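You operate a simulated robot arm through the tools that you are given. There is no shell and no other tool.

You run a simulated robot arm. Do the job below in one go: nothing can be reset, and whatever is moved stays where it is left.

## Task
Bring the rolls cabinet live with its LAMPS breaker on.
Fine: breaker up, door shut and latched, then the main switch; the door's dial ends at LOCAL; the other breakers stay.

The check looks at the end state, three seconds after you hand in, the way a careful person would. Anything else that was tipped, shoved, dropped, spilled or broken makes it a failure.

## Robot
A 6-joint arm with a two-finger gripper on a trunk, on a base that drives. Base frame: it is fixed to the floor where the robot stands at the start and does not move with it; the origin is under the middle of the robot, x ahead of it, y to its left, z up. Readings come in m, rad, newtons and seconds.
With the tool pointing down near the work surface it reaches from about 0.1 to 0.84 m from the robot's upright axis, wherever it stands. Its first joint turns from -2.897 to 2.897 rad. Places, roughly: belt breaker switch [3.1, -2.6, 1.2]; drive door latch [2.4, -3.3, 1.1]; drive main switch [2.3, -3.5, 1.1]; duster breaker switch [3.1, -2.7, 1.2]; feed door latch [3.3, -1.8, 1.1]; feed main switch [3.2, -2, 1.1]; heat door latch [0.9, -4.8, 1.1]; heat main switch [1.1, -4.9, 1.1]; lamps breaker switch [3, -2.7, 1.2]; relays door latch [1.4, -4, 1.1]; relays main switch [1.6, -4.1, 1.1]; rolls breaker switch [3.2, -2.5, 1.2]; rolls cabinet door [2.5, -2.7, 1]; rolls dial [2.6, -2.8, 1.3]; rolls door latch [2.3, -2.6, 1.1]; rolls main switch [2.5, -2.7, 1.1]; spare door latch [0.3, -5.7, 1.1]; spare main switch [0.5, -5.8, 1.1]. Payload 2.45 kg.
The TCP is the grasp point between the finger pads, 0.02 m short of the fingertips. In the tool frame z runs along the fingers and y along their closing line. Largest opening 0.14 m; the body of the gripper starts 0.168 m behind the TCP.
Orientation is that of the tool frame in the base frame, as a unit quaternion [x, y, z, w]. With the fingers straight down and closing along the base's y, the tool's x points along the base's -x, its y along +y and its z along -z.

## Interface
- The arm moves only by the tool arm_command. Its argument "series" is one flat list of numbers, 7 for each row, row after row: the closure, from 0 (fully open) to 1 (shut), then the shift along the base's x, y, z in m, then the turn, a rotation vector about the base's x, y, z in rad. In form: [fingers, dx, dy, dz, wx, wy, wz, fingers, dx, dy, dz, wx, wy, wz, ...]. A call has 1 to 20 rows; each row shifts and turns the commanded pose from where the row before left it. Each row takes 0.2 s and may step no farther than 0.05 m and 0.15 rad from the row before; otherwise, or with a gripper value out of range, the whole call is refused. Where a pose cannot be reached the arm comes as near as it can. A force on the tool above 70 N (or 10 N above the force at the start of the call, whichever is more), or a blocked arm, ends the call early, and 0.2 s more pass. The fingers move at their own pace (about 0.045 m/s each) and stop on an object; they squeeze with about 20 N. The grip force told is the motor's: it shows also when the fingers shut on nothing. Time passes only in rows, and 0.2 s behind the last, so rows that do not move let the fingers close. It gives the time, the measured TCP pose, the force on the tool (base axes), the opening and the grip force at its end, in the units of the frame above (readings bear some noise), with the torque about the TCP (base axes, N m) and any sound that the robot's microphone picked up, and new pictures: "views" is both (left out), scene, wrist or none.
- Cameras (640 x 400 px; columns grow to the right, rows downward): "scene" is now at [-0.1015, 0.1645, 1.1794]; the picture's right is [-0.12, -0.99, 0.00], its down [0.04, -0.01, -1.00] and it looks along [0.99, -0.12, 0.04] (base axes); focal length 249 px, centre (320, 200). "wrist" rides on the gripper at [0.078, 0.011, -0.209] in the tool frame; the picture's right is [-0.14, 0.99, 0.00], its down [-0.92, -0.13, -0.37] and it looks along [-0.37, -0.05, 0.93] (tool axes); focal length 280 px, centre (320, 200). There is no depth. A picture from a camera that has moved, and an enlarged one, comes with that camera's place and axes in the base frame and with its lens.
- roll_base(legs): drives the robot by 1 to 6 legs, each [ahead, left, turn to the left] in m, m and rad, along the robot's own axes; the way and the turn of a leg run together, so that a leg with both is an arc; at most 1.5 m and 3.142 rad a leg. The arm and the cameras ride along, it lands a little off, and it stops where it bumps. It gives what a move gives, and a new picture of the scene camera.
- pan_tilt(pan, tilt): turns the head with the scene camera to pan (to the left, within 2.496 rad either way) and tilt (down, from -0.506 to 1.204), counted from straight ahead of the robot. It gives what a move gives, and a new picture of the scene camera.
- close_up(camera, box): a new picture of the part [left, top, right, bottom] of that camera's present view, enlarged. It takes no simulated time.
- hand_in(): hands the job in; it is judged then, once.

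Nothing tells you exact positions but the pictures and the camera data. Unless the task says otherwise, let go and move clear before handing in.

The tools are called after ">>>" as name(argument=value, ...) on one line, values as JSON. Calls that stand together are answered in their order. arm_command: Moves the arm, as the interface text tells. Its arguments: {"type":"object","properties":{"series":{"type":"array"},"views":{"type":"string","enum":["both","scene","wrist","none"]}},"required":["series"]} The other tools are called the same way: roll_base (legs) drives the base; pan_tilt (pan, tilt) turns the head that bears the scene camera; close_up (camera, box) takes an enlarged picture of a part of a camera's view; hand_in () hands the job in.

At the start:

```text
time: 0.0
eef_pos: [0.6031, -0.1697, 1.1992]
ee_rot: [0.0, 1.0, 0.001, 0.0]
ft_force: [-0.6, 0.5, 0.0]
moment: [-0.03, 0.03, 0.03]
width: 0.14
gripper_force: 0.0
robot x, y, heading: [-0.0024, 0.0001, -0.004]
head pan, tilt: [-0.124, -0.044]
```

scene: 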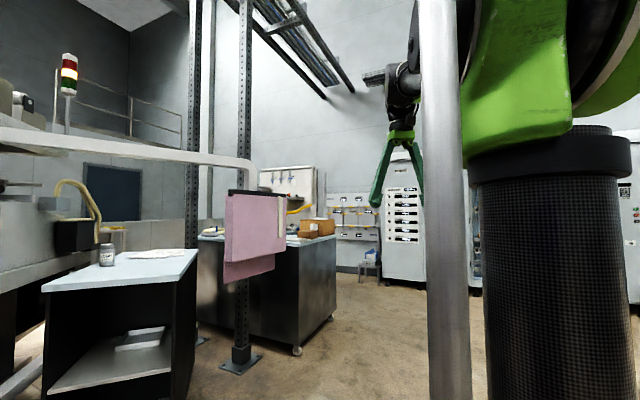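
wrist: 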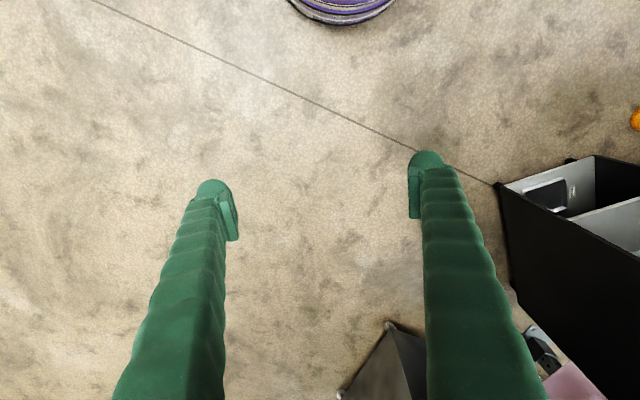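

I see a workshop with the arm ahead of me, and cabinets far off to the right. The rolls cabinet should be around (2.5, -2.7), to the right of the robot, so I turn the head that way first.

>>> pan_tilt(pan=-0.8, tilt=0.1)

>>> pan_tilt(pan=-1.5, tilt=0.2)

```text
time: 1.1
eef_pos: [0.6043, -0.1696, 1.199]
ee_rot: [0.0, 1.0, -0.001, 0.0]
ft_force: [0.9, -0.4, 0.4]
moment: [-0.05, -0.02, 0.0]
width: 0.1401
gripper_force: 0.0
robot x, y, heading: [0.0016, 0.0009, 0.002]
head pan, tilt: [-0.799, 0.099]
camera scene: at [-0.1254, 0.1096, 1.1663], right [-0.72, -0.7, 0.0], down [-0.07, 0.07, -1.0], along [0.69, -0.71, -0.1], focal length 249 px, centre (320, 200)
```

scene: 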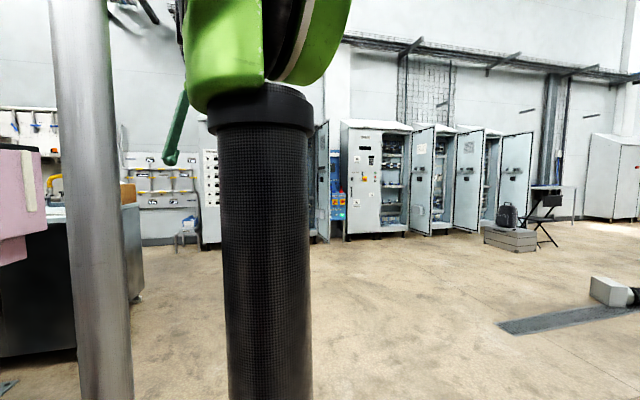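

```text
time: 2.1
eef_pos: [0.604, -0.1708, 1.2005]
ee_rot: [0.0, 1.0, 0.0, 0.0]
ft_force: [-1.7, 0.4, 0.1]
moment: [-0.01, 0.0, 0.02]
width: 0.14
gripper_force: 0.0
robot x, y, heading: [-0.0005, 0.005, -0.001]
head pan, tilt: [-1.499, 0.201]
camera scene: at [-0.1829, 0.0826, 1.157], right [-1.0, -0.07, 0.0], down [-0.01, 0.2, -0.98], along [0.07, -0.98, -0.2], focal length 249 px, centre (320, 200)
```

scene: 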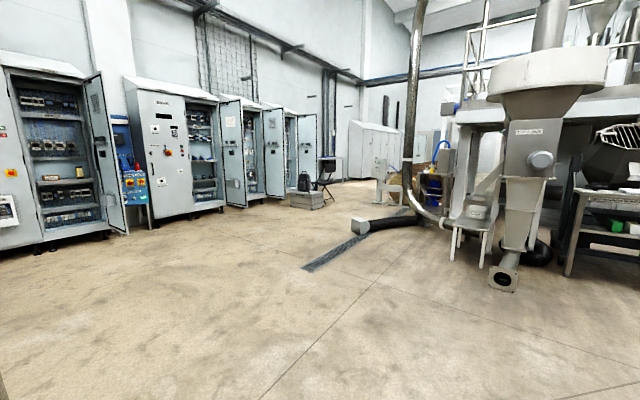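

The rolls cabinet appears to be the one at the left of this last picture, with its door standing open. I enlarge that part and then turn the head a little back.

>>> close_up(camera="scene", box=[0, 40, 240, 260])

>>> pan_tilt(pan=-1.1, tilt=0.05)

```text
1.82 times, centred on (120, 150) of scene
camera zoom: at [-0.1829, 0.0826, 1.157], right [-1.0, -0.07, 0.0], down [-0.01, 0.2, -0.98], along [0.07, -0.98, -0.2], focal length 454 px, centre (684, 291)
```

zoom: 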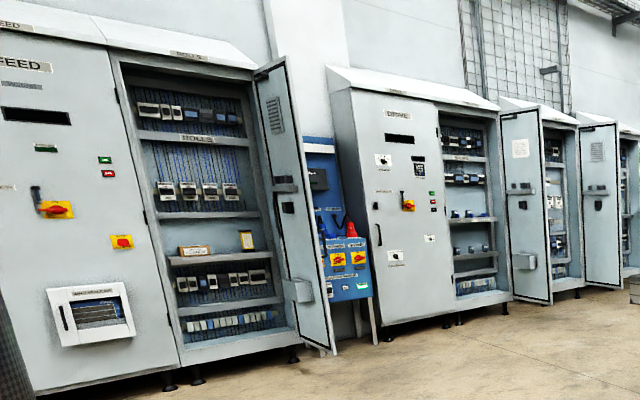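

```text
time: 3.0
eef_pos: [0.6032, -0.1686, 1.1999]
ee_rot: [0.001, 1.0, 0.0, 0.001]
ft_force: [0.0, 0.3, 0.2]
moment: [0.01, 0.01, -0.01]
width: 0.1402
gripper_force: 0.0
robot x, y, heading: [0.0007, -0.0001, -0.001]
head pan, tilt: [-1.1, 0.051]
camera scene: at [-0.1483, 0.0942, 1.1708], right [-0.89, -0.45, 0.0], down [-0.02, 0.05, -1.0], along [0.45, -0.89, -0.05], focal length 249 px, centre (320, 200)
```

scene: 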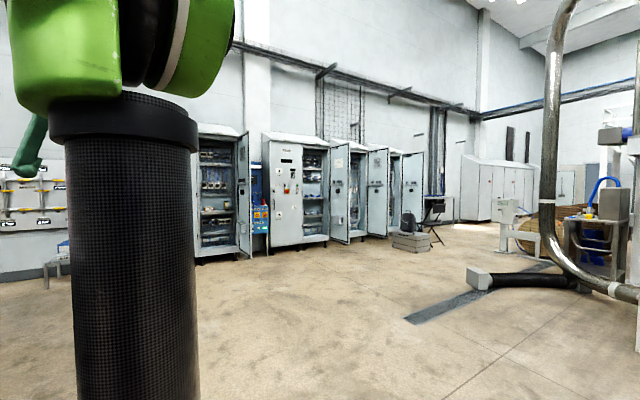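

The rolls cabinet stands open just left of the blue panel, with its door hinged at the right side and swung out towards me. I drive closer over the clear floor and then look again.

>>> roll_base(legs=[[0, 0, -0.785], [1.3, 0, 0]])

>>> pan_tilt(pan=-0.3, tilt=0.05)

```text
time: 11.8
eef_pos: [1.2644, -1.4898, 1.2002]
ee_rot: [0.381, 0.925, 0.001, 0.0]
ft_force: [-0.3, 0.2, 0.2]
moment: [0.0, 0.02, 0.0]
width: 0.1403
gripper_force: 0.0
robot x, y, heading: [0.9546, -0.9443, -0.78]
head pan, tilt: [-1.1, 0.051]
camera scene: at [0.9165, -0.7723, 1.1708], right [-0.95, 0.31, 0.0], down [0.02, 0.05, -1.0], along [-0.31, -0.95, -0.05], focal length 249 px, centre (320, 200)
```

scene: 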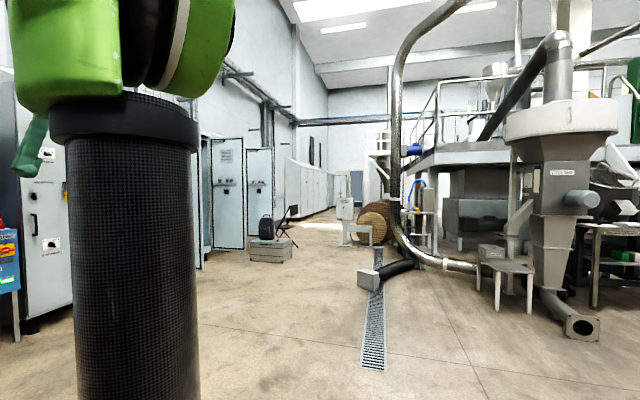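

```text
time: 12.9
eef_pos: [1.2644, -1.4901, 1.1988]
ee_rot: [0.38, 0.925, -0.001, 0.0]
ft_force: [0.3, 0.2, -0.3]
moment: [0.04, -0.04, 0.0]
width: 0.14
gripper_force: 0.1
robot x, y, heading: [0.9551, -0.9446, -0.784]
head pan, tilt: [-0.3, 0.051]
camera scene: at [0.9871, -0.766, 1.1708], right [-0.88, -0.47, 0.0], down [-0.02, 0.04, -1.0], along [0.47, -0.88, -0.05], focal length 249 px, centre (320, 200)
```

scene: 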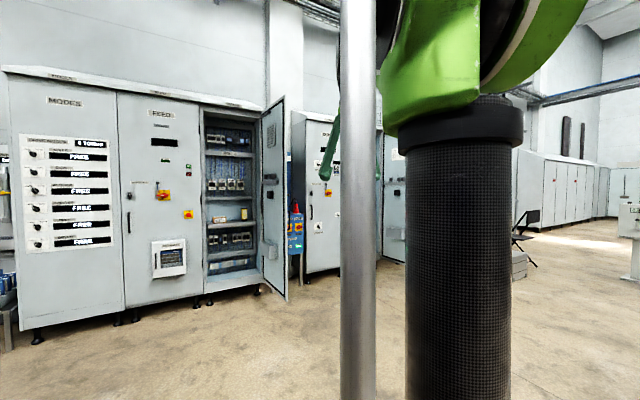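

>>> close_up(camera="scene", box=[100, 80, 340, 300])

>>> close_up(camera="scene", box=[195, 100, 315, 200])

```text
1.82 times, centred on (220, 190) of scene
camera zoom: at [0.9871, -0.766, 1.1708], right [-0.88, -0.47, 0.0], down [-0.02, 0.04, -1.0], along [0.47, -0.88, -0.05], focal length 454 px, centre (502, 218)
```

zoom: 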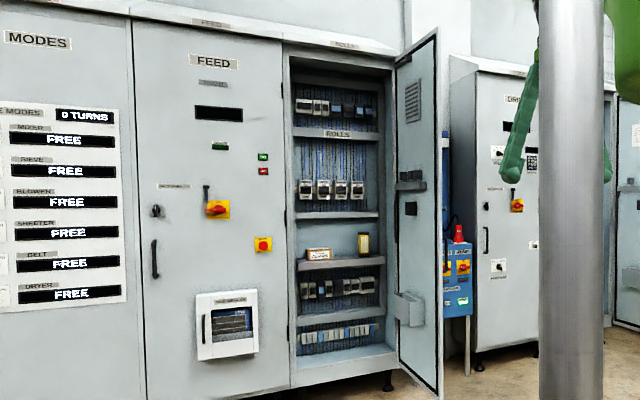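

```text
4.00 times, centred on (255, 150) of scene
camera zoom: at [0.9871, -0.766, 1.1708], right [-0.88, -0.47, 0.0], down [-0.02, 0.04, -1.0], along [0.47, -0.88, -0.05], focal length 998 px, centre (580, 400)
```

zoom: 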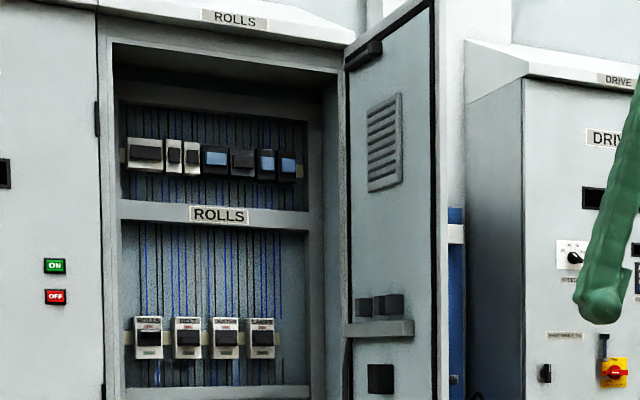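

I can make out the four breakers in the second row inside the rolls cabinet, and the door standing about square to the front, with its free edge near (2.27, -2.53). I move nearer, facing the cabinet, keeping left of the door.

>>> roll_base(legs=[[0, 0, 0.16], [1.15, 0, 0]])

>>> pan_tilt(pan=0.0, tilt=0.0)

>>> pan_tilt(pan=-0.5, tilt=0.0)

```text
time: 19.5
eef_pos: [2.3209, -2.0921, 1.1984]
ee_rot: [0.292, 0.956, 0.0, 0.0]
ft_force: [0.4, -0.2, 0.0]
moment: [0.01, 0.04, -0.01]
width: 0.1402
gripper_force: 0.1
robot x, y, heading: [1.9169, -1.6174, -0.594]
head pan, tilt: [-0.3, 0.051]
camera scene: at [1.9133, -1.4336, 1.1708], right [-0.78, -0.63, 0.0], down [-0.03, 0.04, -1.0], along [0.63, -0.78, -0.05], focal length 249 px, centre (320, 200)
```

scene: 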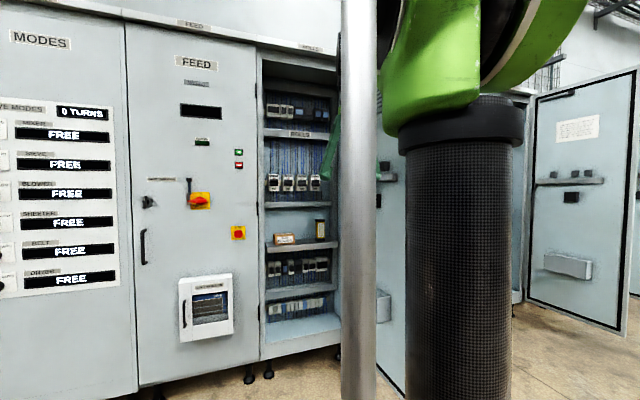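

```text
time: 20.3
eef_pos: [2.3215, -2.0927, 1.1992]
ee_rot: [0.292, 0.956, -0.001, 0.0]
ft_force: [0.1, 0.7, -0.2]
moment: [-0.01, -0.01, 0.0]
width: 0.1399
gripper_force: 0.1
robot x, y, heading: [1.9152, -1.6165, -0.59]
head pan, tilt: [0.0, 0.0]
camera scene: at [1.9308, -1.4129, 1.1754], right [-0.56, -0.83, 0.0], down [0.0, 0.0, -1.0], along [0.83, -0.56, 0.0], focal length 249 px, centre (320, 200)
```

scene: 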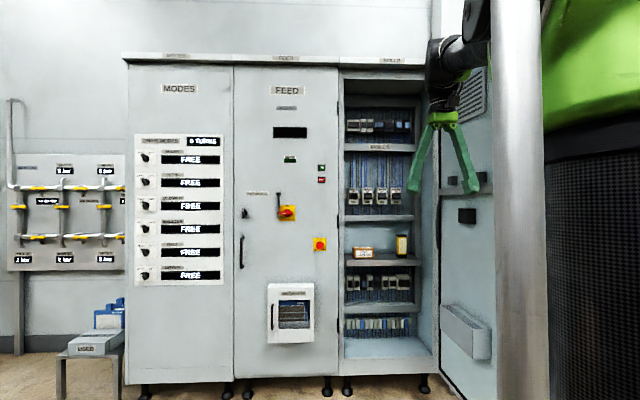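

```text
time: 21.2
eef_pos: [2.3224, -2.0918, 1.1994]
ee_rot: [0.292, 0.956, 0.0, -0.001]
ft_force: [0.5, 0.3, 0.2]
moment: [0.04, 0.03, 0.0]
width: 0.1402
gripper_force: 0.1
robot x, y, heading: [1.9155, -1.6164, -0.594]
head pan, tilt: [-0.499, 0.0]
camera scene: at [1.8977, -1.4424, 1.1754], right [-0.89, -0.46, 0.0], down [0.0, 0.0, -1.0], along [0.46, -0.89, 0.0], focal length 249 px, centre (320, 200)
```

scene: 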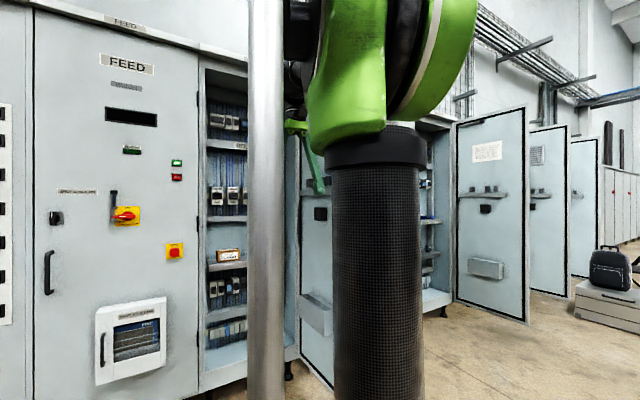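

The wall of cabinets faces me nearly squarely, and the rolls bay shows four breakers at about z = 1.18 with the lamps one rightmost, some 1.5 m ahead of the robot axis. I now pitch the tool level and shut the fingers, well clear of everything.

>>> arm_command(series=[1, 0.01, -0.007, 0, -0.0797, -0.1185, 0, 1, 0.01, -0.007, 0, -0.0797, -0.1185, 0, 1, 0.01, -0.007, 0, -0.0797, -0.1185, 0, 1, 0.01, -0.007, 0, -0.0797, -0.1185, 0, 1, 0.01, -0.007, 0, -0.0797, -0.1185, 0, 1, 0.01, -0.007, 0, -0.0797, -0.1185, 0, 1, 0.01, -0.007, 0, -0.0797, -0.1185, 0, 1, 0.01, -0.007, 0, -0.0797, -0.1185, 0, 1, 0.01, -0.007, 0, -0.0797, -0.1185, 0, 1, 0.01, -0.007, 0, -0.0797, -0.1185, 0, 1, 0.01, -0.007, 0, -0.0797, -0.1185, 0], views="both")

```text
time: 23.8
eef_pos: [2.4606, -2.2015, 1.2132]
ee_rot: [0.203, 0.677, -0.203, 0.678]
ft_force: [0.1, 0.4, 0.0]
moment: [0.0, 0.0, -0.03]
width: 0.0001
gripper_force: 20.1
robot x, y, heading: [1.9145, -1.6159, -0.596]
head pan, tilt: [-0.499, 0.0]
stopped in row 11: the arm was blocked; the commanded pose is now the measured one
camera scene: at [1.8763, -1.4461, 1.1864], right [-0.97, -0.23, 0.0], down [0.03, -0.12, -0.99], along [0.23, -0.96, 0.12], focal length 249 px, centre (320, 200)
camera wrist: at [2.2934, -2.0764, 1.1341], right [0.55, 0.83, 0.14], down [-0.38, 0.1, 0.92], along [0.75, -0.55, 0.37], focal length 280 px, centre (320, 200)
```

scene: 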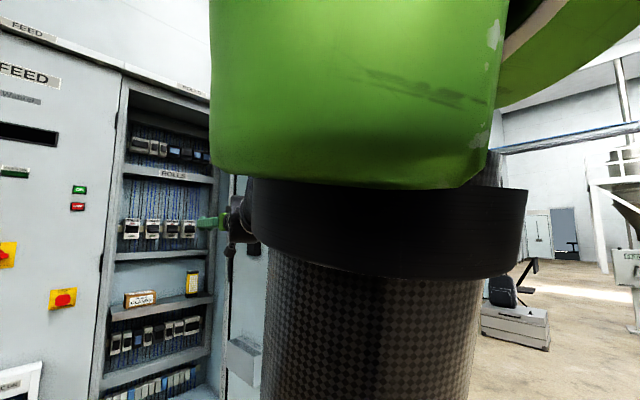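
wrist: 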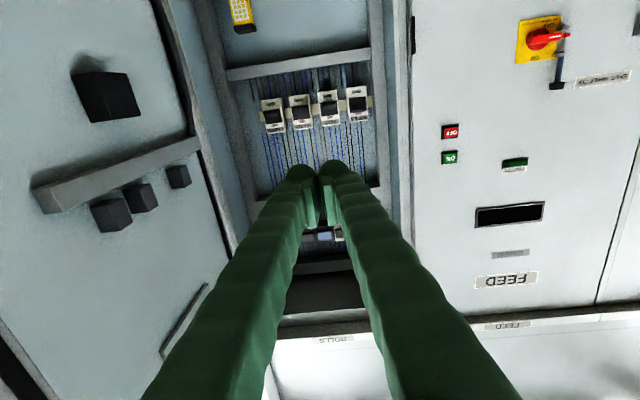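

The tool is now nearly level, but the arm body seems to have pressed against the camera head. I stretch the arm forward a little to free it.

>>> arm_command(series=[1, 0.0166, -0.0112, 0, 0, 0, 0, 1, 0.0166, -0.0112, 0, 0, 0, 0, 1, 0.0166, -0.0112, 0, 0, 0, 0, 1, 0.0166, -0.0112, 0, 0, 0, 0, 1, 0.0166, -0.0112, 0, 0, 0, 0], views="scene")

```text
time: 25.0
eef_pos: [2.5438, -2.254, 1.2106]
ee_rot: [0.204, 0.676, -0.204, 0.678]
ft_force: [-0.4, 0.3, 0.1]
moment: [0.0, 0.04, -0.06]
width: 0.0003
gripper_force: 20.2
robot x, y, heading: [1.916, -1.6099, -0.59]
head pan, tilt: [-0.499, 0.0]
camera scene: at [1.8975, -1.4423, 1.1754], right [-0.89, -0.46, 0.0], down [0.0, 0.0, -1.0], along [0.46, -0.89, 0.0], focal length 249 px, centre (320, 200)
```

scene: 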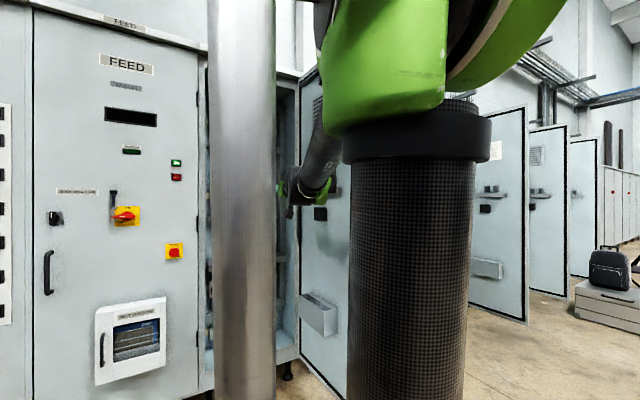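

The head is free again. Now I enlarge the breakers through the wrist camera.

>>> close_up(camera="wrist", box=[200, 40, 420, 180])

>>> close_up(camera="wrist", box=[0, 0, 640, 400])

```text
2.86 times, centred on (310, 110) of wrist
camera zoom: at [2.3761, -2.1301, 1.1332], right [0.55, 0.83, 0.14], down [-0.38, 0.1, 0.92], along [0.75, -0.56, 0.37], focal length 801 px, centre (349, 457)
```

zoom: 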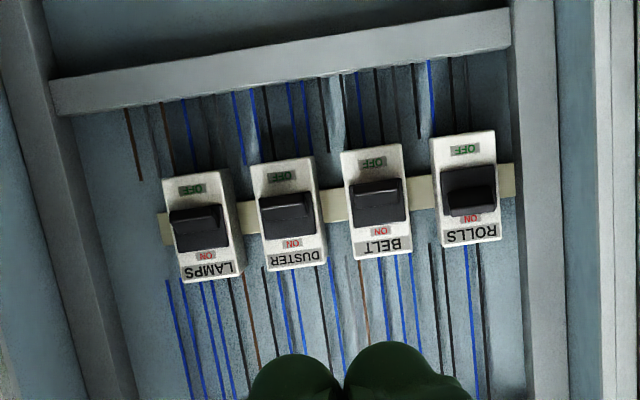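

```text
1.00 times, centred on (320, 200) of wrist (not enlarged: the box is as wide or as high as the picture)
camera zoom: at [2.3761, -2.1301, 1.1332], right [0.55, 0.83, 0.14], down [-0.38, 0.1, 0.92], along [0.75, -0.56, 0.37], focal length 280 px, centre (320, 200)
```

zoom: 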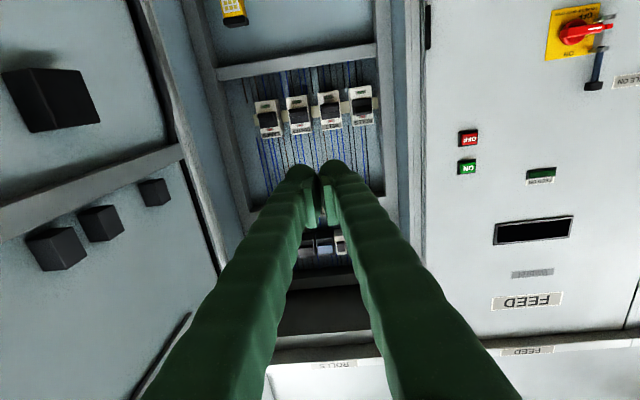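

The labels are readable: LAMPS is rightmost in the world (leftmost in this upside-down picture), with ON above and OFF below; ROLLS seems on while LAMPS, DUSTER and BELT look off. I check the wall direction with a square-on scene view.

>>> pan_tilt(pan=0.15, tilt=0.0)

>>> close_up(camera="scene", box=[160, 20, 480, 220])

>>> close_up(camera="scene", box=[160, 200, 480, 400])

```text
time: 26.0
eef_pos: [2.5435, -2.2569, 1.2099]
ee_rot: [0.203, 0.676, -0.202, 0.678]
ft_force: [-0.7, 0.4, 0.1]
moment: [0.0, -0.03, -0.02]
width: 0.0
gripper_force: 19.8
robot x, y, heading: [1.9168, -1.6136, -0.598]
head pan, tilt: [0.15, 0.0]
camera scene: at [1.9375, -1.4011, 1.1754], right [-0.43, -0.9, 0.0], down [0.0, 0.0, -1.0], along [0.9, -0.43, 0.0], focal length 249 px, centre (320, 200)
```

scene: 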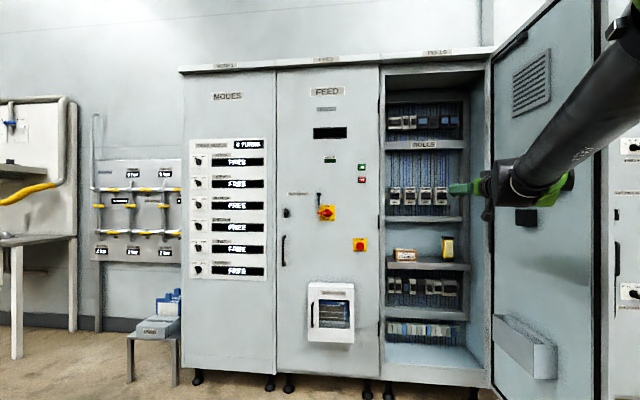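

```text
2.00 times, centred on (320, 120) of scene
camera zoom: at [1.9375, -1.4011, 1.1754], right [-0.43, -0.9, 0.0], down [0.0, 0.0, -1.0], along [0.9, -0.43, 0.0], focal length 499 px, centre (320, 360)
```

zoom: 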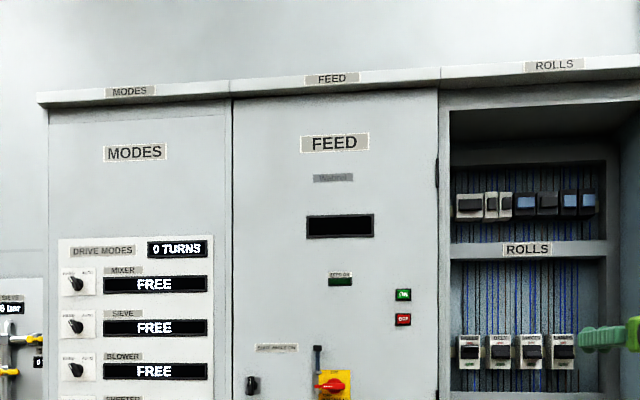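

```text
2.00 times, centred on (320, 300) of scene
camera zoom: at [1.9375, -1.4011, 1.1754], right [-0.43, -0.9, 0.0], down [0.0, 0.0, -1.0], along [0.9, -0.43, 0.0], focal length 499 px, centre (320, 0)
```

zoom: 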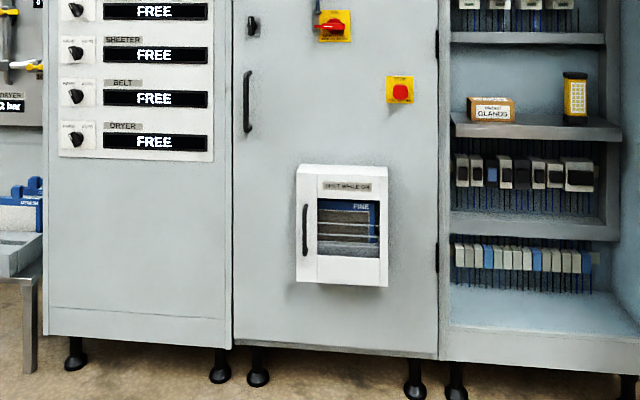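

The wall's inward direction has heading about -0.55, and the LAMPS toggle triangulates to about (3.02, -2.76, 1.21). I turn square to the wall and drive partway in, keeping the base clear of the door edge.

>>> roll_base(legs=[[0, 0, 0.045], [0.35, -0.2, 0]])

>>> close_up(camera="wrist", box=[0, 0, 640, 400])

>>> close_up(camera="wrist", box=[200, 40, 420, 180])

```text
time: 29.0
eef_pos: [2.7764, -2.5743, 1.2113]
ee_rot: [0.185, 0.682, -0.184, 0.683]
ft_force: [0.8, 0.0, 0.0]
moment: [0.01, 0.03, -0.02]
width: 0.0
gripper_force: 19.7
robot x, y, heading: [2.1119, -1.9681, -0.538]
head pan, tilt: [0.15, 0.0]
camera scene: at [2.1238, -1.7547, 1.1754], right [-0.38, -0.93, 0.0], down [0.0, 0.0, -1.0], along [0.93, -0.38, 0.0], focal length 249 px, centre (320, 200)
```

scene: 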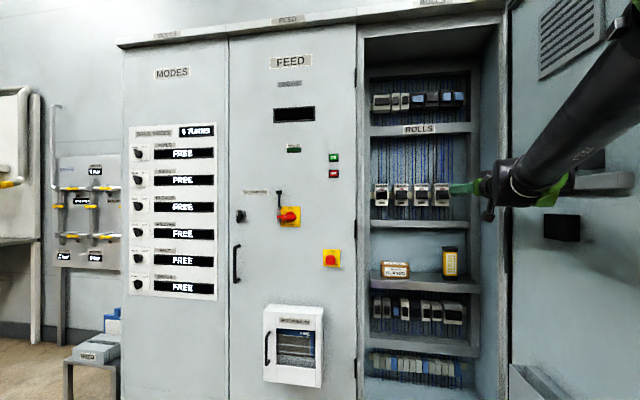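

```text
1.00 times, centred on (320, 200) of wrist (not enlarged: the box is as wide or as high as the picture)
camera zoom: at [2.603, -2.4579, 1.1331], right [0.5, 0.86, 0.14], down [-0.38, 0.07, 0.92], along [0.78, -0.51, 0.37], focal length 280 px, centre (320, 200)
```

zoom: 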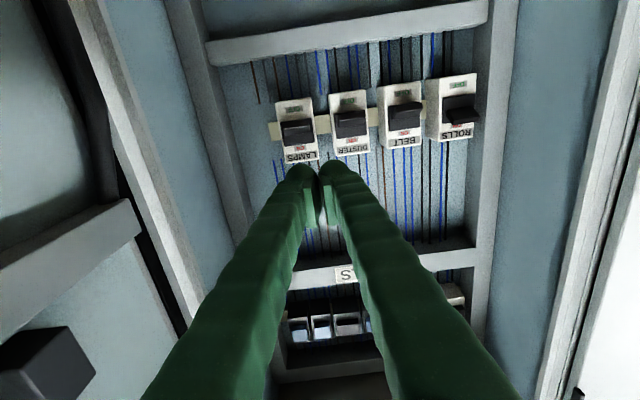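

```text
2.86 times, centred on (310, 110) of wrist
camera zoom: at [2.603, -2.4579, 1.1331], right [0.5, 0.86, 0.14], down [-0.38, 0.07, 0.92], along [0.78, -0.51, 0.37], focal length 801 px, centre (349, 457)
```

zoom: 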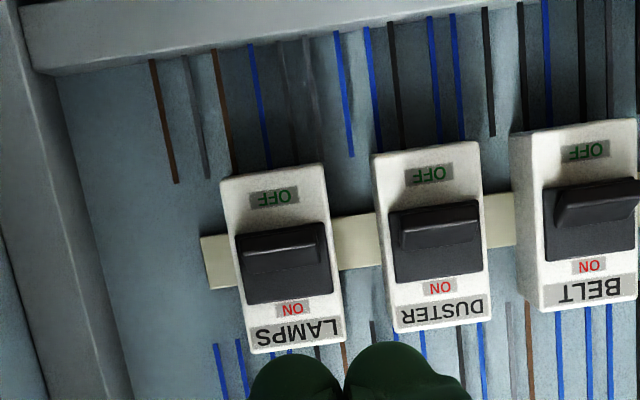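

The gripper points at the breakers with about 0.29 m to go; the LAMPS lever is at about (3.03, -2.76, 1.20), so I need 4 cm more to the right and a pose below the lever. I drive 0.15 m further so it lies within reach.

>>> roll_base(legs=[[0.15, 0, 0]])

>>> close_up(camera="wrist", box=[160, 0, 480, 200])

```text
time: 30.3
eef_pos: [2.9066, -2.6518, 1.2125]
ee_rot: [0.184, 0.682, -0.184, 0.683]
ft_force: [-0.7, 0.3, -0.9]
moment: [-0.01, -0.01, 0.0]
width: 0.0001
gripper_force: 20.3
robot x, y, heading: [2.2449, -2.0451, -0.535]
head pan, tilt: [0.15, 0.0]
camera scene: at [2.2537, -1.8321, 1.1754], right [-0.38, -0.93, 0.0], down [0.0, 0.0, -1.0], along [0.93, -0.38, 0.0], focal length 249 px, centre (320, 200)
```

scene: 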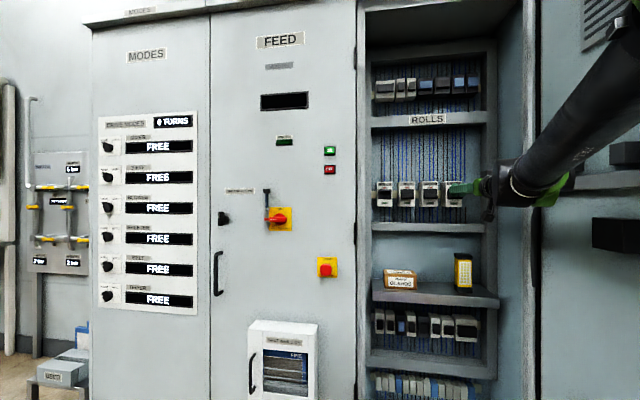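

```text
2.00 times, centred on (320, 100) of wrist
camera zoom: at [2.7325, -2.5356, 1.1331], right [0.5, 0.86, 0.14], down [-0.38, 0.08, 0.92], along [0.78, -0.51, 0.37], focal length 561 px, centre (320, 400)
```

zoom: 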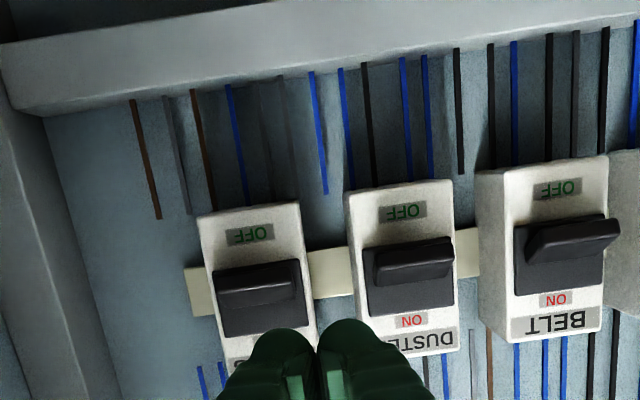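

I shift the closed fingers 4 cm to the right and 5 cm down, still short of the breaker, and look again.

>>> arm_command(series=[1, -0.0101, -0.0173, -0.018, 0, 0, 0, 1, -0.0101, -0.0173, -0.018, 0, 0, 0, 1, 0, 0, -0.018, 0, 0, 0], views="both")

>>> close_up(camera="wrist", box=[160, 40, 480, 240])

>>> close_up(camera="scene", box=[360, 150, 520, 250])

```text
time: 31.1
eef_pos: [2.8879, -2.6848, 1.1563]
ee_rot: [0.185, 0.682, -0.184, 0.683]
ft_force: [0.5, -0.2, 0.2]
moment: [0.01, 0.01, -0.01]
width: 0.0001
gripper_force: 20.2
robot x, y, heading: [2.2416, -2.0442, -0.539]
head pan, tilt: [0.15, 0.0]
camera scene: at [2.2537, -1.8321, 1.1754], right [-0.38, -0.93, 0.0], down [0.0, 0.0, -1.0], along [0.93, -0.38, 0.0], focal length 249 px, centre (320, 200)
camera wrist: at [2.7127, -2.5692, 1.0783], right [0.5, 0.86, 0.14], down [-0.38, 0.08, 0.92], along [0.78, -0.51, 0.37], focal length 280 px, centre (320, 200)
```

scene: 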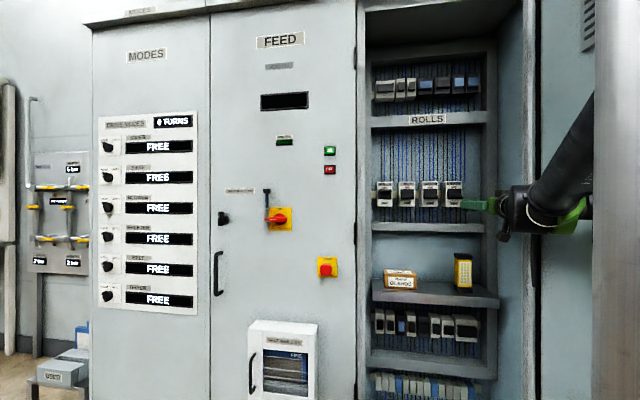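
wrist: 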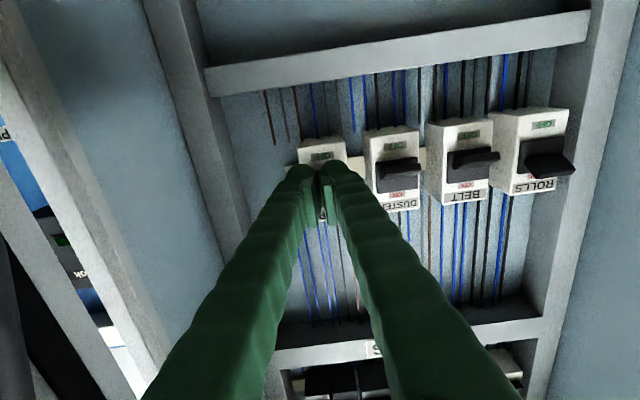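

```text
2.00 times, centred on (320, 140) of wrist
camera zoom: at [2.7127, -2.5692, 1.0783], right [0.5, 0.86, 0.14], down [-0.38, 0.08, 0.92], along [0.78, -0.51, 0.37], focal length 561 px, centre (320, 320)
```

zoom: 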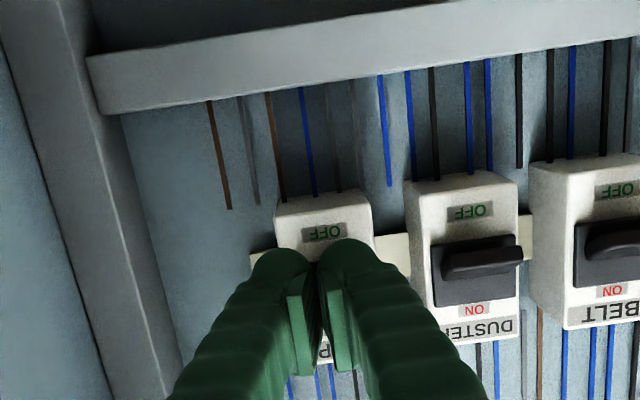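

```text
4.00 times, centred on (440, 200) of scene
camera zoom: at [2.2537, -1.8321, 1.1754], right [-0.38, -0.93, 0.0], down [0.0, 0.0, -1.0], along [0.93, -0.38, 0.0], focal length 998 px, centre (-160, 200)
```

zoom: 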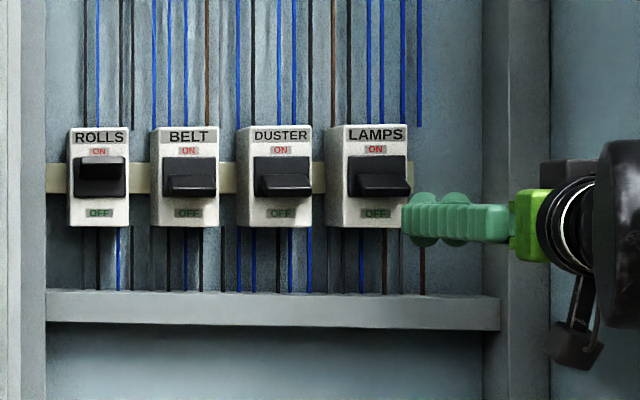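

The view is sharp: ROLLS is on (lever up), the other three off, and the LAMPS housing face lies 0.14 m ahead of the fingertips, laterally aligned. I lower slightly so the finger pads pass below the lever, then move in.

>>> arm_command(series=[1, 0, 0, -0.016, 0, 0, 0, 1, 0.0259, -0.0151, 0, 0, 0, 0, 1, 0.0259, -0.0151, 0, 0, 0, 0, 1, 0.0259, -0.0151, 0, 0, 0, 0, 1, 0.013, -0.0076, 0, 0, 0, 0], views="both")

>>> close_up(camera="scene", box=[360, 150, 520, 250])

```text
time: 32.3
eef_pos: [2.977, -2.7401, 1.142]
ee_rot: [0.185, 0.682, -0.184, 0.683]
ft_force: [0.6, -0.3, 0.2]
moment: [-0.02, 0.02, 0.01]
width: 0.0002
gripper_force: 20.0
robot x, y, heading: [2.246, -2.0456, -0.537]
head pan, tilt: [0.15, 0.0]
camera scene: at [2.2537, -1.8321, 1.1754], right [-0.38, -0.93, 0.0], down [0.0, 0.0, -1.0], along [0.93, -0.38, 0.0], focal length 249 px, centre (320, 200)
camera wrist: at [2.8038, -2.623, 1.0635], right [0.5, 0.86, 0.14], down [-0.38, 0.08, 0.92], along [0.78, -0.51, 0.37], focal length 280 px, centre (320, 200)
```

scene: 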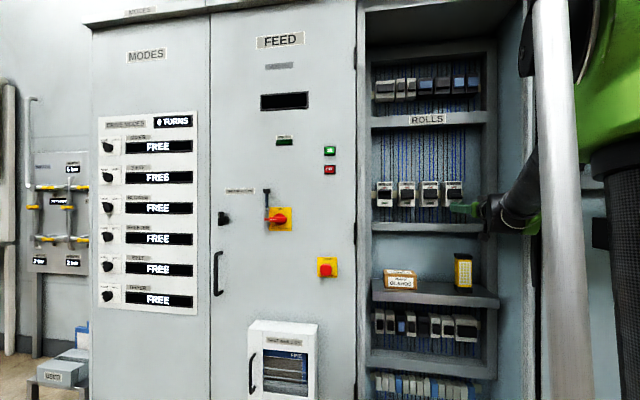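
wrist: 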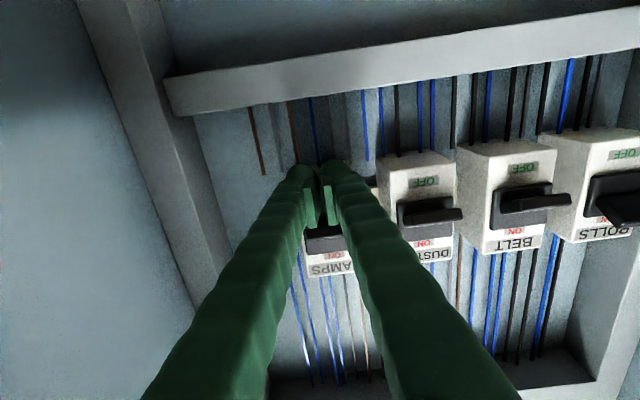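

```text
4.00 times, centred on (440, 200) of scene
camera zoom: at [2.2537, -1.8321, 1.1754], right [-0.38, -0.93, 0.0], down [0.0, 0.0, -1.0], along [0.93, -0.38, 0.0], focal length 998 px, centre (-160, 200)
```

zoom: 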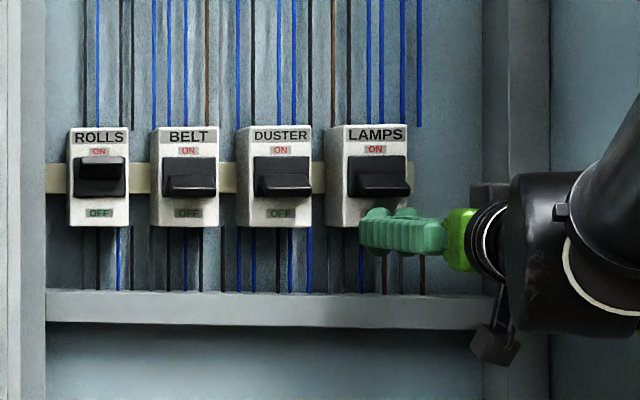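

The fingertips are now about 3.5 cm short of the housing face and below the lever. I go in another 2 cm and then lift in small steps under the lever.

>>> arm_command(series=[1, 0.0095, -0.0055, 0, 0, 0, 0, 1, 0.0095, -0.0055, 0, 0, 0, 0, 1, 0, 0, 0, 0, 0, 0], views="wrist")

>>> close_up(camera="scene", box=[400, 150, 500, 230])

>>> close_up(camera="wrist", box=[240, 100, 400, 300])

```text
time: 33.1
eef_pos: [2.9962, -2.7493, 1.1409]
ee_rot: [0.185, 0.682, -0.185, 0.683]
ft_force: [-0.3, 0.4, -0.5]
moment: [-0.03, -0.02, -0.05]
width: 0.0
gripper_force: 19.7
robot x, y, heading: [2.2416, -2.0455, -0.54]
head pan, tilt: [0.15, 0.0]
camera wrist: at [2.8224, -2.6332, 1.0637], right [0.5, 0.86, 0.14], down [-0.38, 0.08, 0.92], along [0.78, -0.51, 0.37], focal length 280 px, centre (320, 200)
```

wrist: 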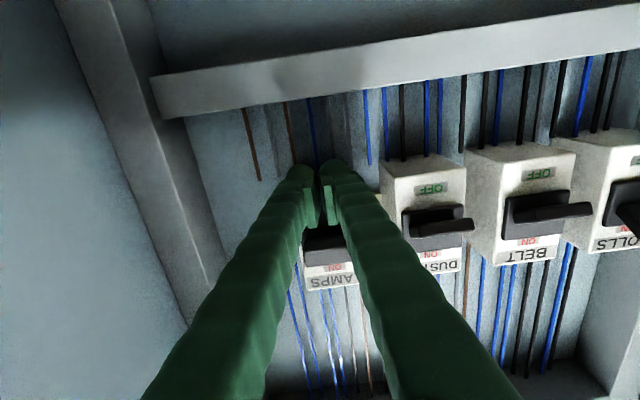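

```text
5.00 times, centred on (450, 190) of scene
camera zoom: at [2.2538, -1.8322, 1.1754], right [-0.38, -0.93, 0.0], down [0.0, 0.0, -1.0], along [0.93, -0.38, 0.0], focal length 1247 px, centre (-330, 250)
```

zoom: 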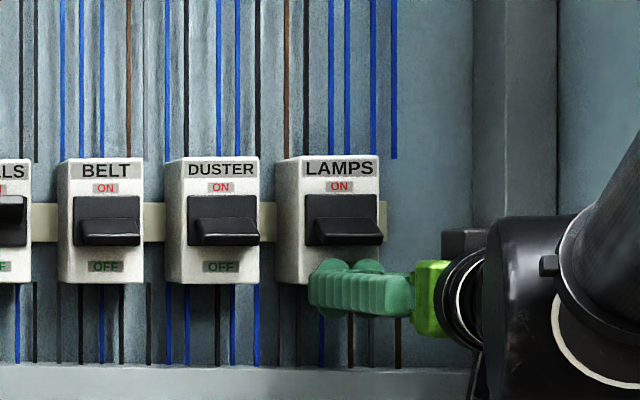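

```text
2.00 times, centred on (320, 200) of wrist
camera zoom: at [2.8224, -2.6332, 1.0637], right [0.5, 0.86, 0.14], down [-0.38, 0.08, 0.92], along [0.78, -0.51, 0.37], focal length 561 px, centre (320, 200)
```

zoom: 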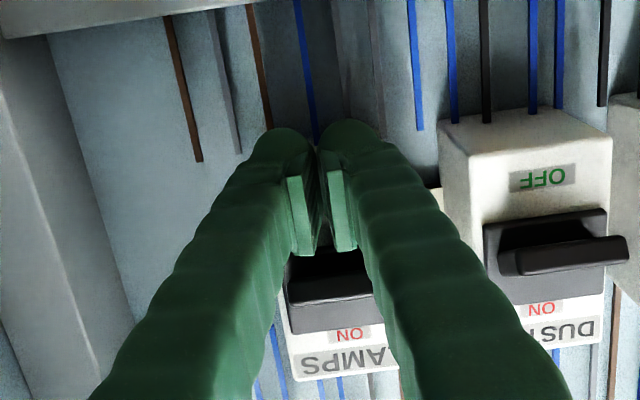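

The tips sit about 1.3 cm off the housing, just below the LAMPS lever. I lift step by step.

>>> arm_command(series=[1, 0, 0, 0.008, 0, 0, 0, 1, 0, 0, 0.008, 0, 0, 0, 1, 0, 0, 0.008, 0, 0, 0], views="none")

>>> close_up(camera="scene", box=[400, 150, 500, 230])

```text
time: 33.9
eef_pos: [2.9949, -2.7508, 1.1668]
ee_rot: [0.185, 0.682, -0.184, 0.683]
ft_force: [-0.2, -0.2, -3.0]
moment: [-0.04, -0.02, 0.01]
width: 0.006
gripper_force: 29.7
robot x, y, heading: [2.2445, -2.0458, -0.536]
head pan, tilt: [0.15, 0.0]
```

```text
5.00 times, centred on (450, 190) of scene
camera zoom: at [2.2538, -1.8322, 1.1754], right [-0.38, -0.93, 0.0], down [0.0, 0.0, -1.0], along [0.93, -0.38, 0.0], focal length 1247 px, centre (-330, 250)
```

zoom: 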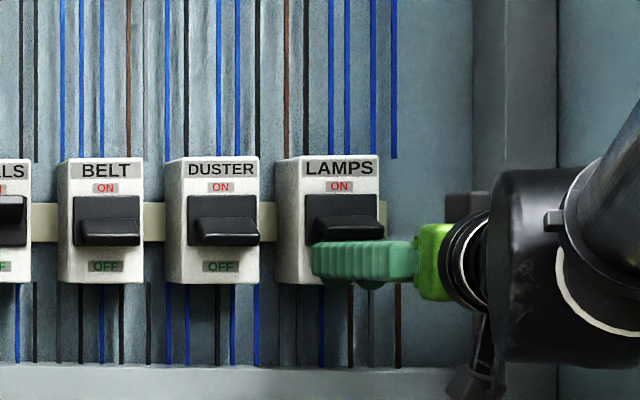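

Light contact with the lever is felt (3 N downward). I keep lifting.

>>> arm_command(series=[1, 0, 0, 0.008, 0, 0, 0, 1, 0, 0, 0.008, 0, 0, 0, 1, 0, 0, 0.008, 0, 0, 0], views="none")

>>> close_up(camera="scene", box=[400, 150, 500, 230])

```text
time: 34.7
eef_pos: [2.993, -2.7495, 1.1791]
ee_rot: [0.184, 0.683, -0.186, 0.682]
ft_force: [-6.8, 5.4, -23.5]
moment: [0.14, 0.17, -0.17]
width: 0.006
gripper_force: 29.5
robot x, y, heading: [2.2448, -2.0455, -0.542]
head pan, tilt: [0.15, 0.0]
stopped in row 3: the force on the tool passed its limit at 91 N (the readings are from after the stop); the commanded pose is now the measured one
```

```text
5.00 times, centred on (450, 190) of scene
camera zoom: at [2.254, -1.8325, 1.1755], right [-0.38, -0.93, 0.0], down [0.0, 0.0, -1.0], along [0.93, -0.38, 0.0], focal length 1247 px, centre (-330, 250)
```

zoom: 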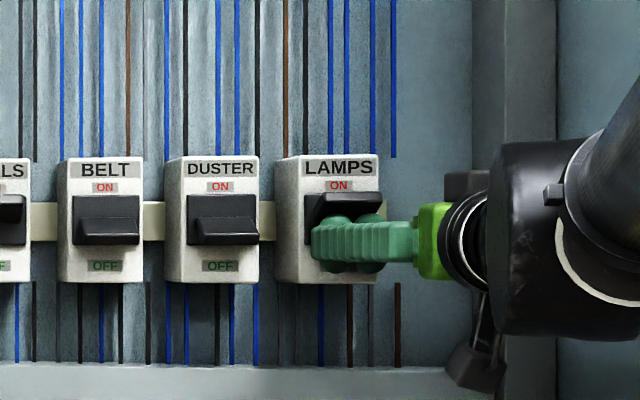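

The LAMPS lever has flipped up. I back off downwards and then outwards, and check it.

>>> arm_command(series=[1, 0, 0, -0.01, 0, 0, 0, 1, 0, 0, -0.015, 0, 0, 0, 1, -0.0216, 0.0126, -0.01, 0, 0, 0, 1, -0.0346, 0.0202, 0, 0, 0, 0, 1, -0.0346, 0.0202, 0, 0, 0, 0], views="both")

>>> close_up(camera="scene", box=[360, 150, 520, 250])

>>> close_up(camera="wrist", box=[240, 80, 480, 230])

```text
time: 35.9
eef_pos: [2.9025, -2.6963, 1.1461]
ee_rot: [0.183, 0.683, -0.184, 0.683]
ft_force: [0.7, -0.3, 0.5]
moment: [0.03, 0.05, 0.02]
width: 0.0
gripper_force: 29.3
robot x, y, heading: [2.2436, -2.045, -0.535]
head pan, tilt: [0.15, 0.0]
camera scene: at [2.2537, -1.8322, 1.1754], right [-0.38, -0.93, 0.0], down [0.0, 0.0, -1.0], along [0.93, -0.38, 0.0], focal length 249 px, centre (320, 200)
camera wrist: at [2.7288, -2.5807, 1.0675], right [0.5, 0.86, 0.14], down [-0.38, 0.08, 0.92], along [0.78, -0.51, 0.37], focal length 280 px, centre (320, 200)
```

scene: 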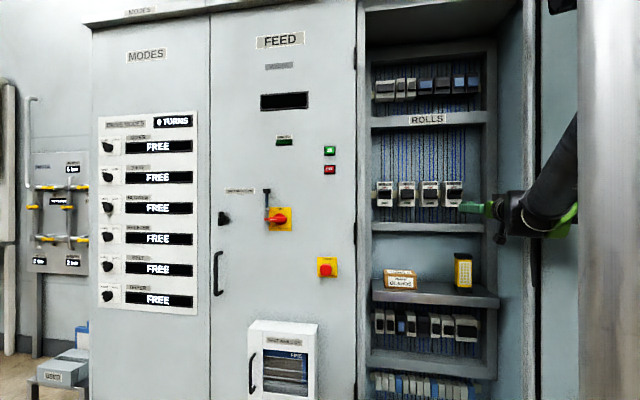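
wrist: 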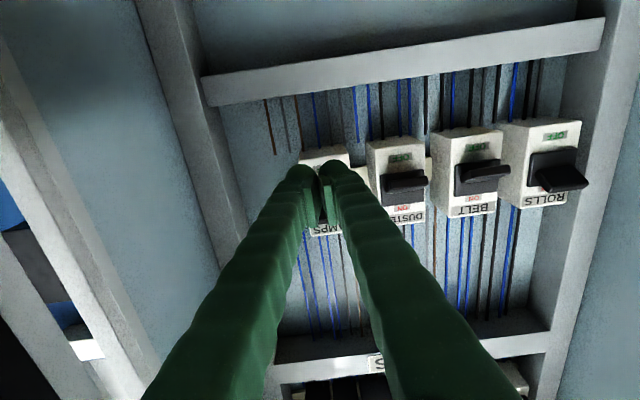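

```text
4.00 times, centred on (440, 200) of scene
camera zoom: at [2.2537, -1.8322, 1.1754], right [-0.38, -0.93, 0.0], down [0.0, 0.0, -1.0], along [0.93, -0.38, 0.0], focal length 998 px, centre (-160, 200)
```

zoom: 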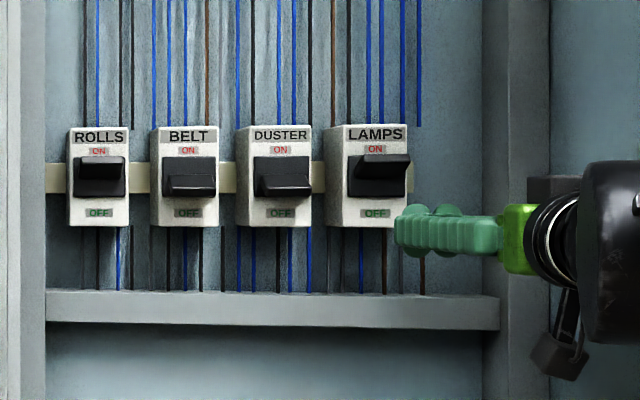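

```text
2.67 times, centred on (360, 155) of wrist
camera zoom: at [2.7288, -2.5807, 1.0675], right [0.5, 0.86, 0.14], down [-0.38, 0.08, 0.92], along [0.78, -0.51, 0.37], focal length 748 px, centre (213, 320)
```

zoom: 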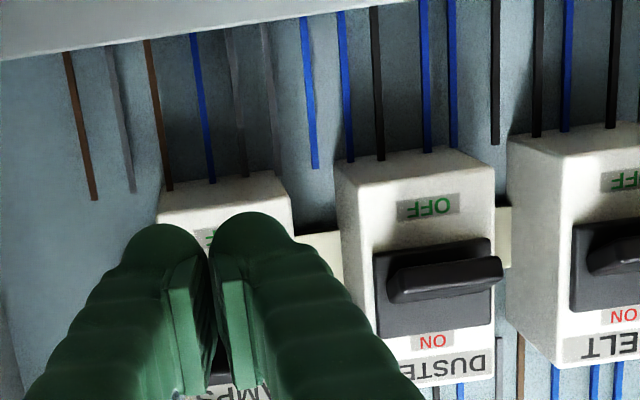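

LAMPS now shows its lever up like ROLLS, and DUSTER and BELT are untouched. Next I back the robot out of the cabinet and go round to see the outer face of the door.

>>> roll_base(legs=[[-0.75, 0, 0], [-0.3, -0.6, 0]])

>>> pan_tilt(pan=0.3, tilt=0.0)

```text
time: 43.2
eef_pos: [1.7143, -2.6739, 1.1464]
ee_rot: [0.182, 0.683, -0.183, 0.683]
ft_force: [0.7, 0.4, 0.6]
moment: [0.01, -0.02, 0.01]
width: 0.0
gripper_force: 29.0
robot x, y, heading: [1.0478, -2.0303, -0.539]
head pan, tilt: [0.15, 0.0]
camera scene: at [1.0579, -1.8136, 1.1754], right [-0.37, -0.93, 0.0], down [0.0, 0.0, -1.0], along [0.93, -0.37, 0.0], focal length 249 px, centre (320, 200)
```

scene: 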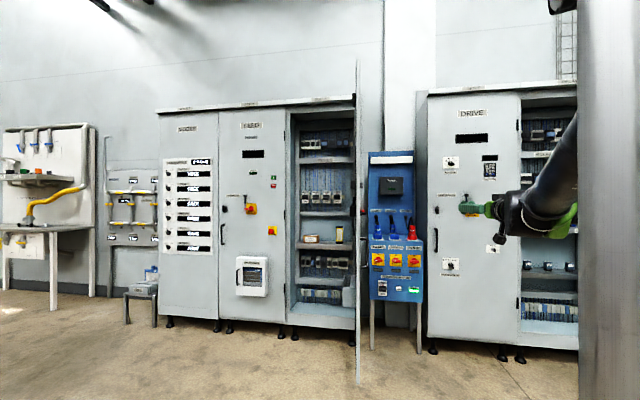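

```text
time: 43.9
eef_pos: [1.7137, -2.6738, 1.1448]
ee_rot: [0.18, 0.684, -0.181, 0.683]
ft_force: [-0.3, -0.3, -0.2]
moment: [0.03, 0.0, 0.01]
width: 0.0
gripper_force: 29.3
robot x, y, heading: [1.0494, -2.0239, -0.531]
head pan, tilt: [0.3, 0.0]
camera scene: at [1.0619, -1.8008, 1.1754], right [-0.23, -0.97, 0.0], down [0.0, 0.0, -1.0], along [0.97, -0.23, 0.0], focal length 249 px, centre (320, 200)
```

scene: 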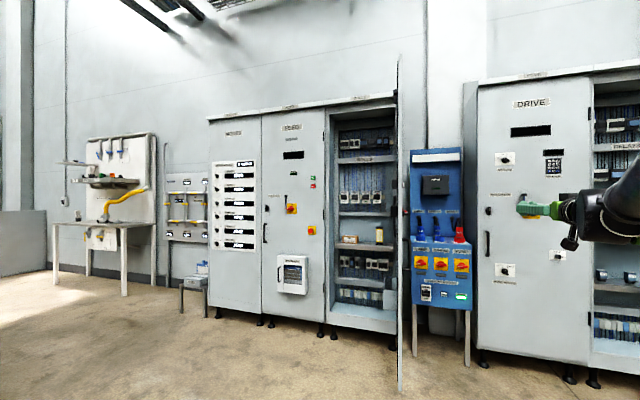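

The door stands square to the cabinet and I see it edge-on from here. Before moving in front of its outer face I fold the tool back down, so the arm takes less room.

>>> arm_command(series=[1, -0.0215, 0.0128, 0.006, 0.0728, 0.1228, 0, 1, -0.0215, 0.0128, 0.006, 0.0728, 0.1228, 0, 1, -0.0215, 0.0128, 0.006, 0.0728, 0.1228, 0, 1, -0.0215, 0.0128, 0.006, 0.0728, 0.1228, 0, 1, -0.0215, 0.0128, 0.006, 0.0728, 0.1228, 0, 1, -0.0215, 0.0128, 0.006, 0.0728, 0.1228, 0, 1, -0.0215, 0.0128, 0.006, 0.0728, 0.1228, 0, 1, -0.0215, 0.0128, 0.006, 0.0728, 0.1228, 0, 1, -0.0215, 0.0128, 0.006, 0.0728, 0.1228, 0, 1, -0.0215, 0.0128, 0.006, 0.0728, 0.1228, 0, 1, -0.0215, 0.0128, 0, 0.0728, 0.1228, 0], views="none")

>>> roll_base(legs=[[0.2, -0.75, 0], [0, 0, 0.6]])

>>> pan_tilt(pan=0.1, tilt=0.0)

```text
time: 46.3
eef_pos: [1.4775, -2.5321, 1.2078]
ee_rot: [0.262, 0.965, 0.007, 0.0]
ft_force: [-0.2, 0.0, 0.7]
moment: [0.0, -0.08, -0.02]
width: 0.0
gripper_force: 29.4
robot x, y, heading: [1.0534, -2.0286, -0.535]
head pan, tilt: [0.3, 0.0]
```

```text
time: 52.1
eef_pos: [1.5012, -2.9245, 1.2081]
ee_rot: [-0.048, 0.999, 0.007, -0.001]
ft_force: [0.0, -0.3, -1.1]
moment: [0.0, 0.0, 0.01]
width: 0.0002
gripper_force: 29.3
robot x, y, heading: [0.855, -2.7636, 0.101]
head pan, tilt: [0.3, 0.0]
camera scene: at [0.7355, -2.5751, 1.1754], right [0.39, -0.92, 0.0], down [0.0, 0.0, -1.0], along [0.92, 0.39, 0.0], focal length 249 px, centre (320, 200)
```

scene: 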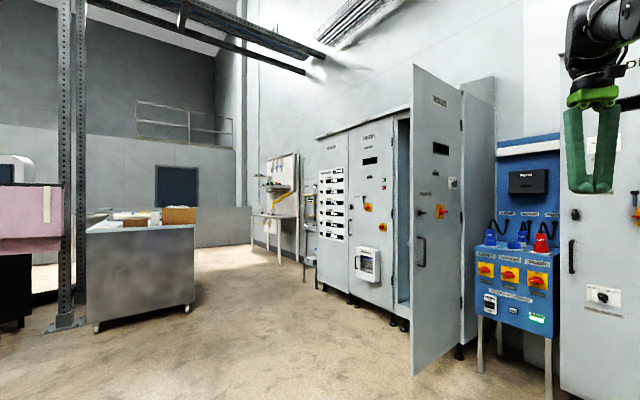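

```text
time: 52.8
eef_pos: [1.5032, -2.9237, 1.2065]
ee_rot: [-0.048, 0.999, 0.007, -0.001]
ft_force: [0.1, 1.0, 0.2]
moment: [-0.05, 0.02, 0.01]
width: 0.0
gripper_force: 29.4
robot x, y, heading: [0.8603, -2.7705, 0.098]
head pan, tilt: [0.099, 0.0]
camera scene: at [0.7408, -2.5923, 1.1754], right [0.2, -0.98, 0.0], down [0.0, 0.0, -1.0], along [0.98, 0.2, 0.0], focal length 249 px, centre (320, 200)
```

scene: 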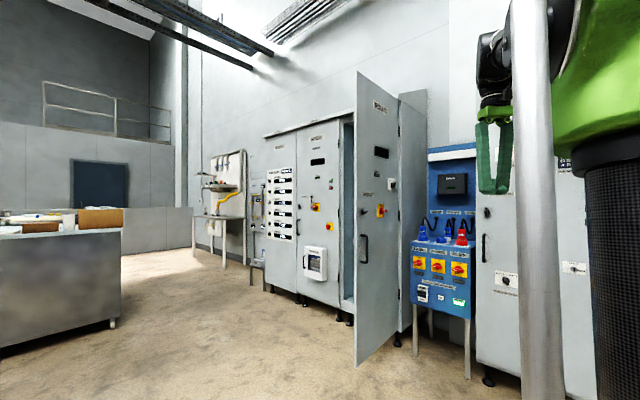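

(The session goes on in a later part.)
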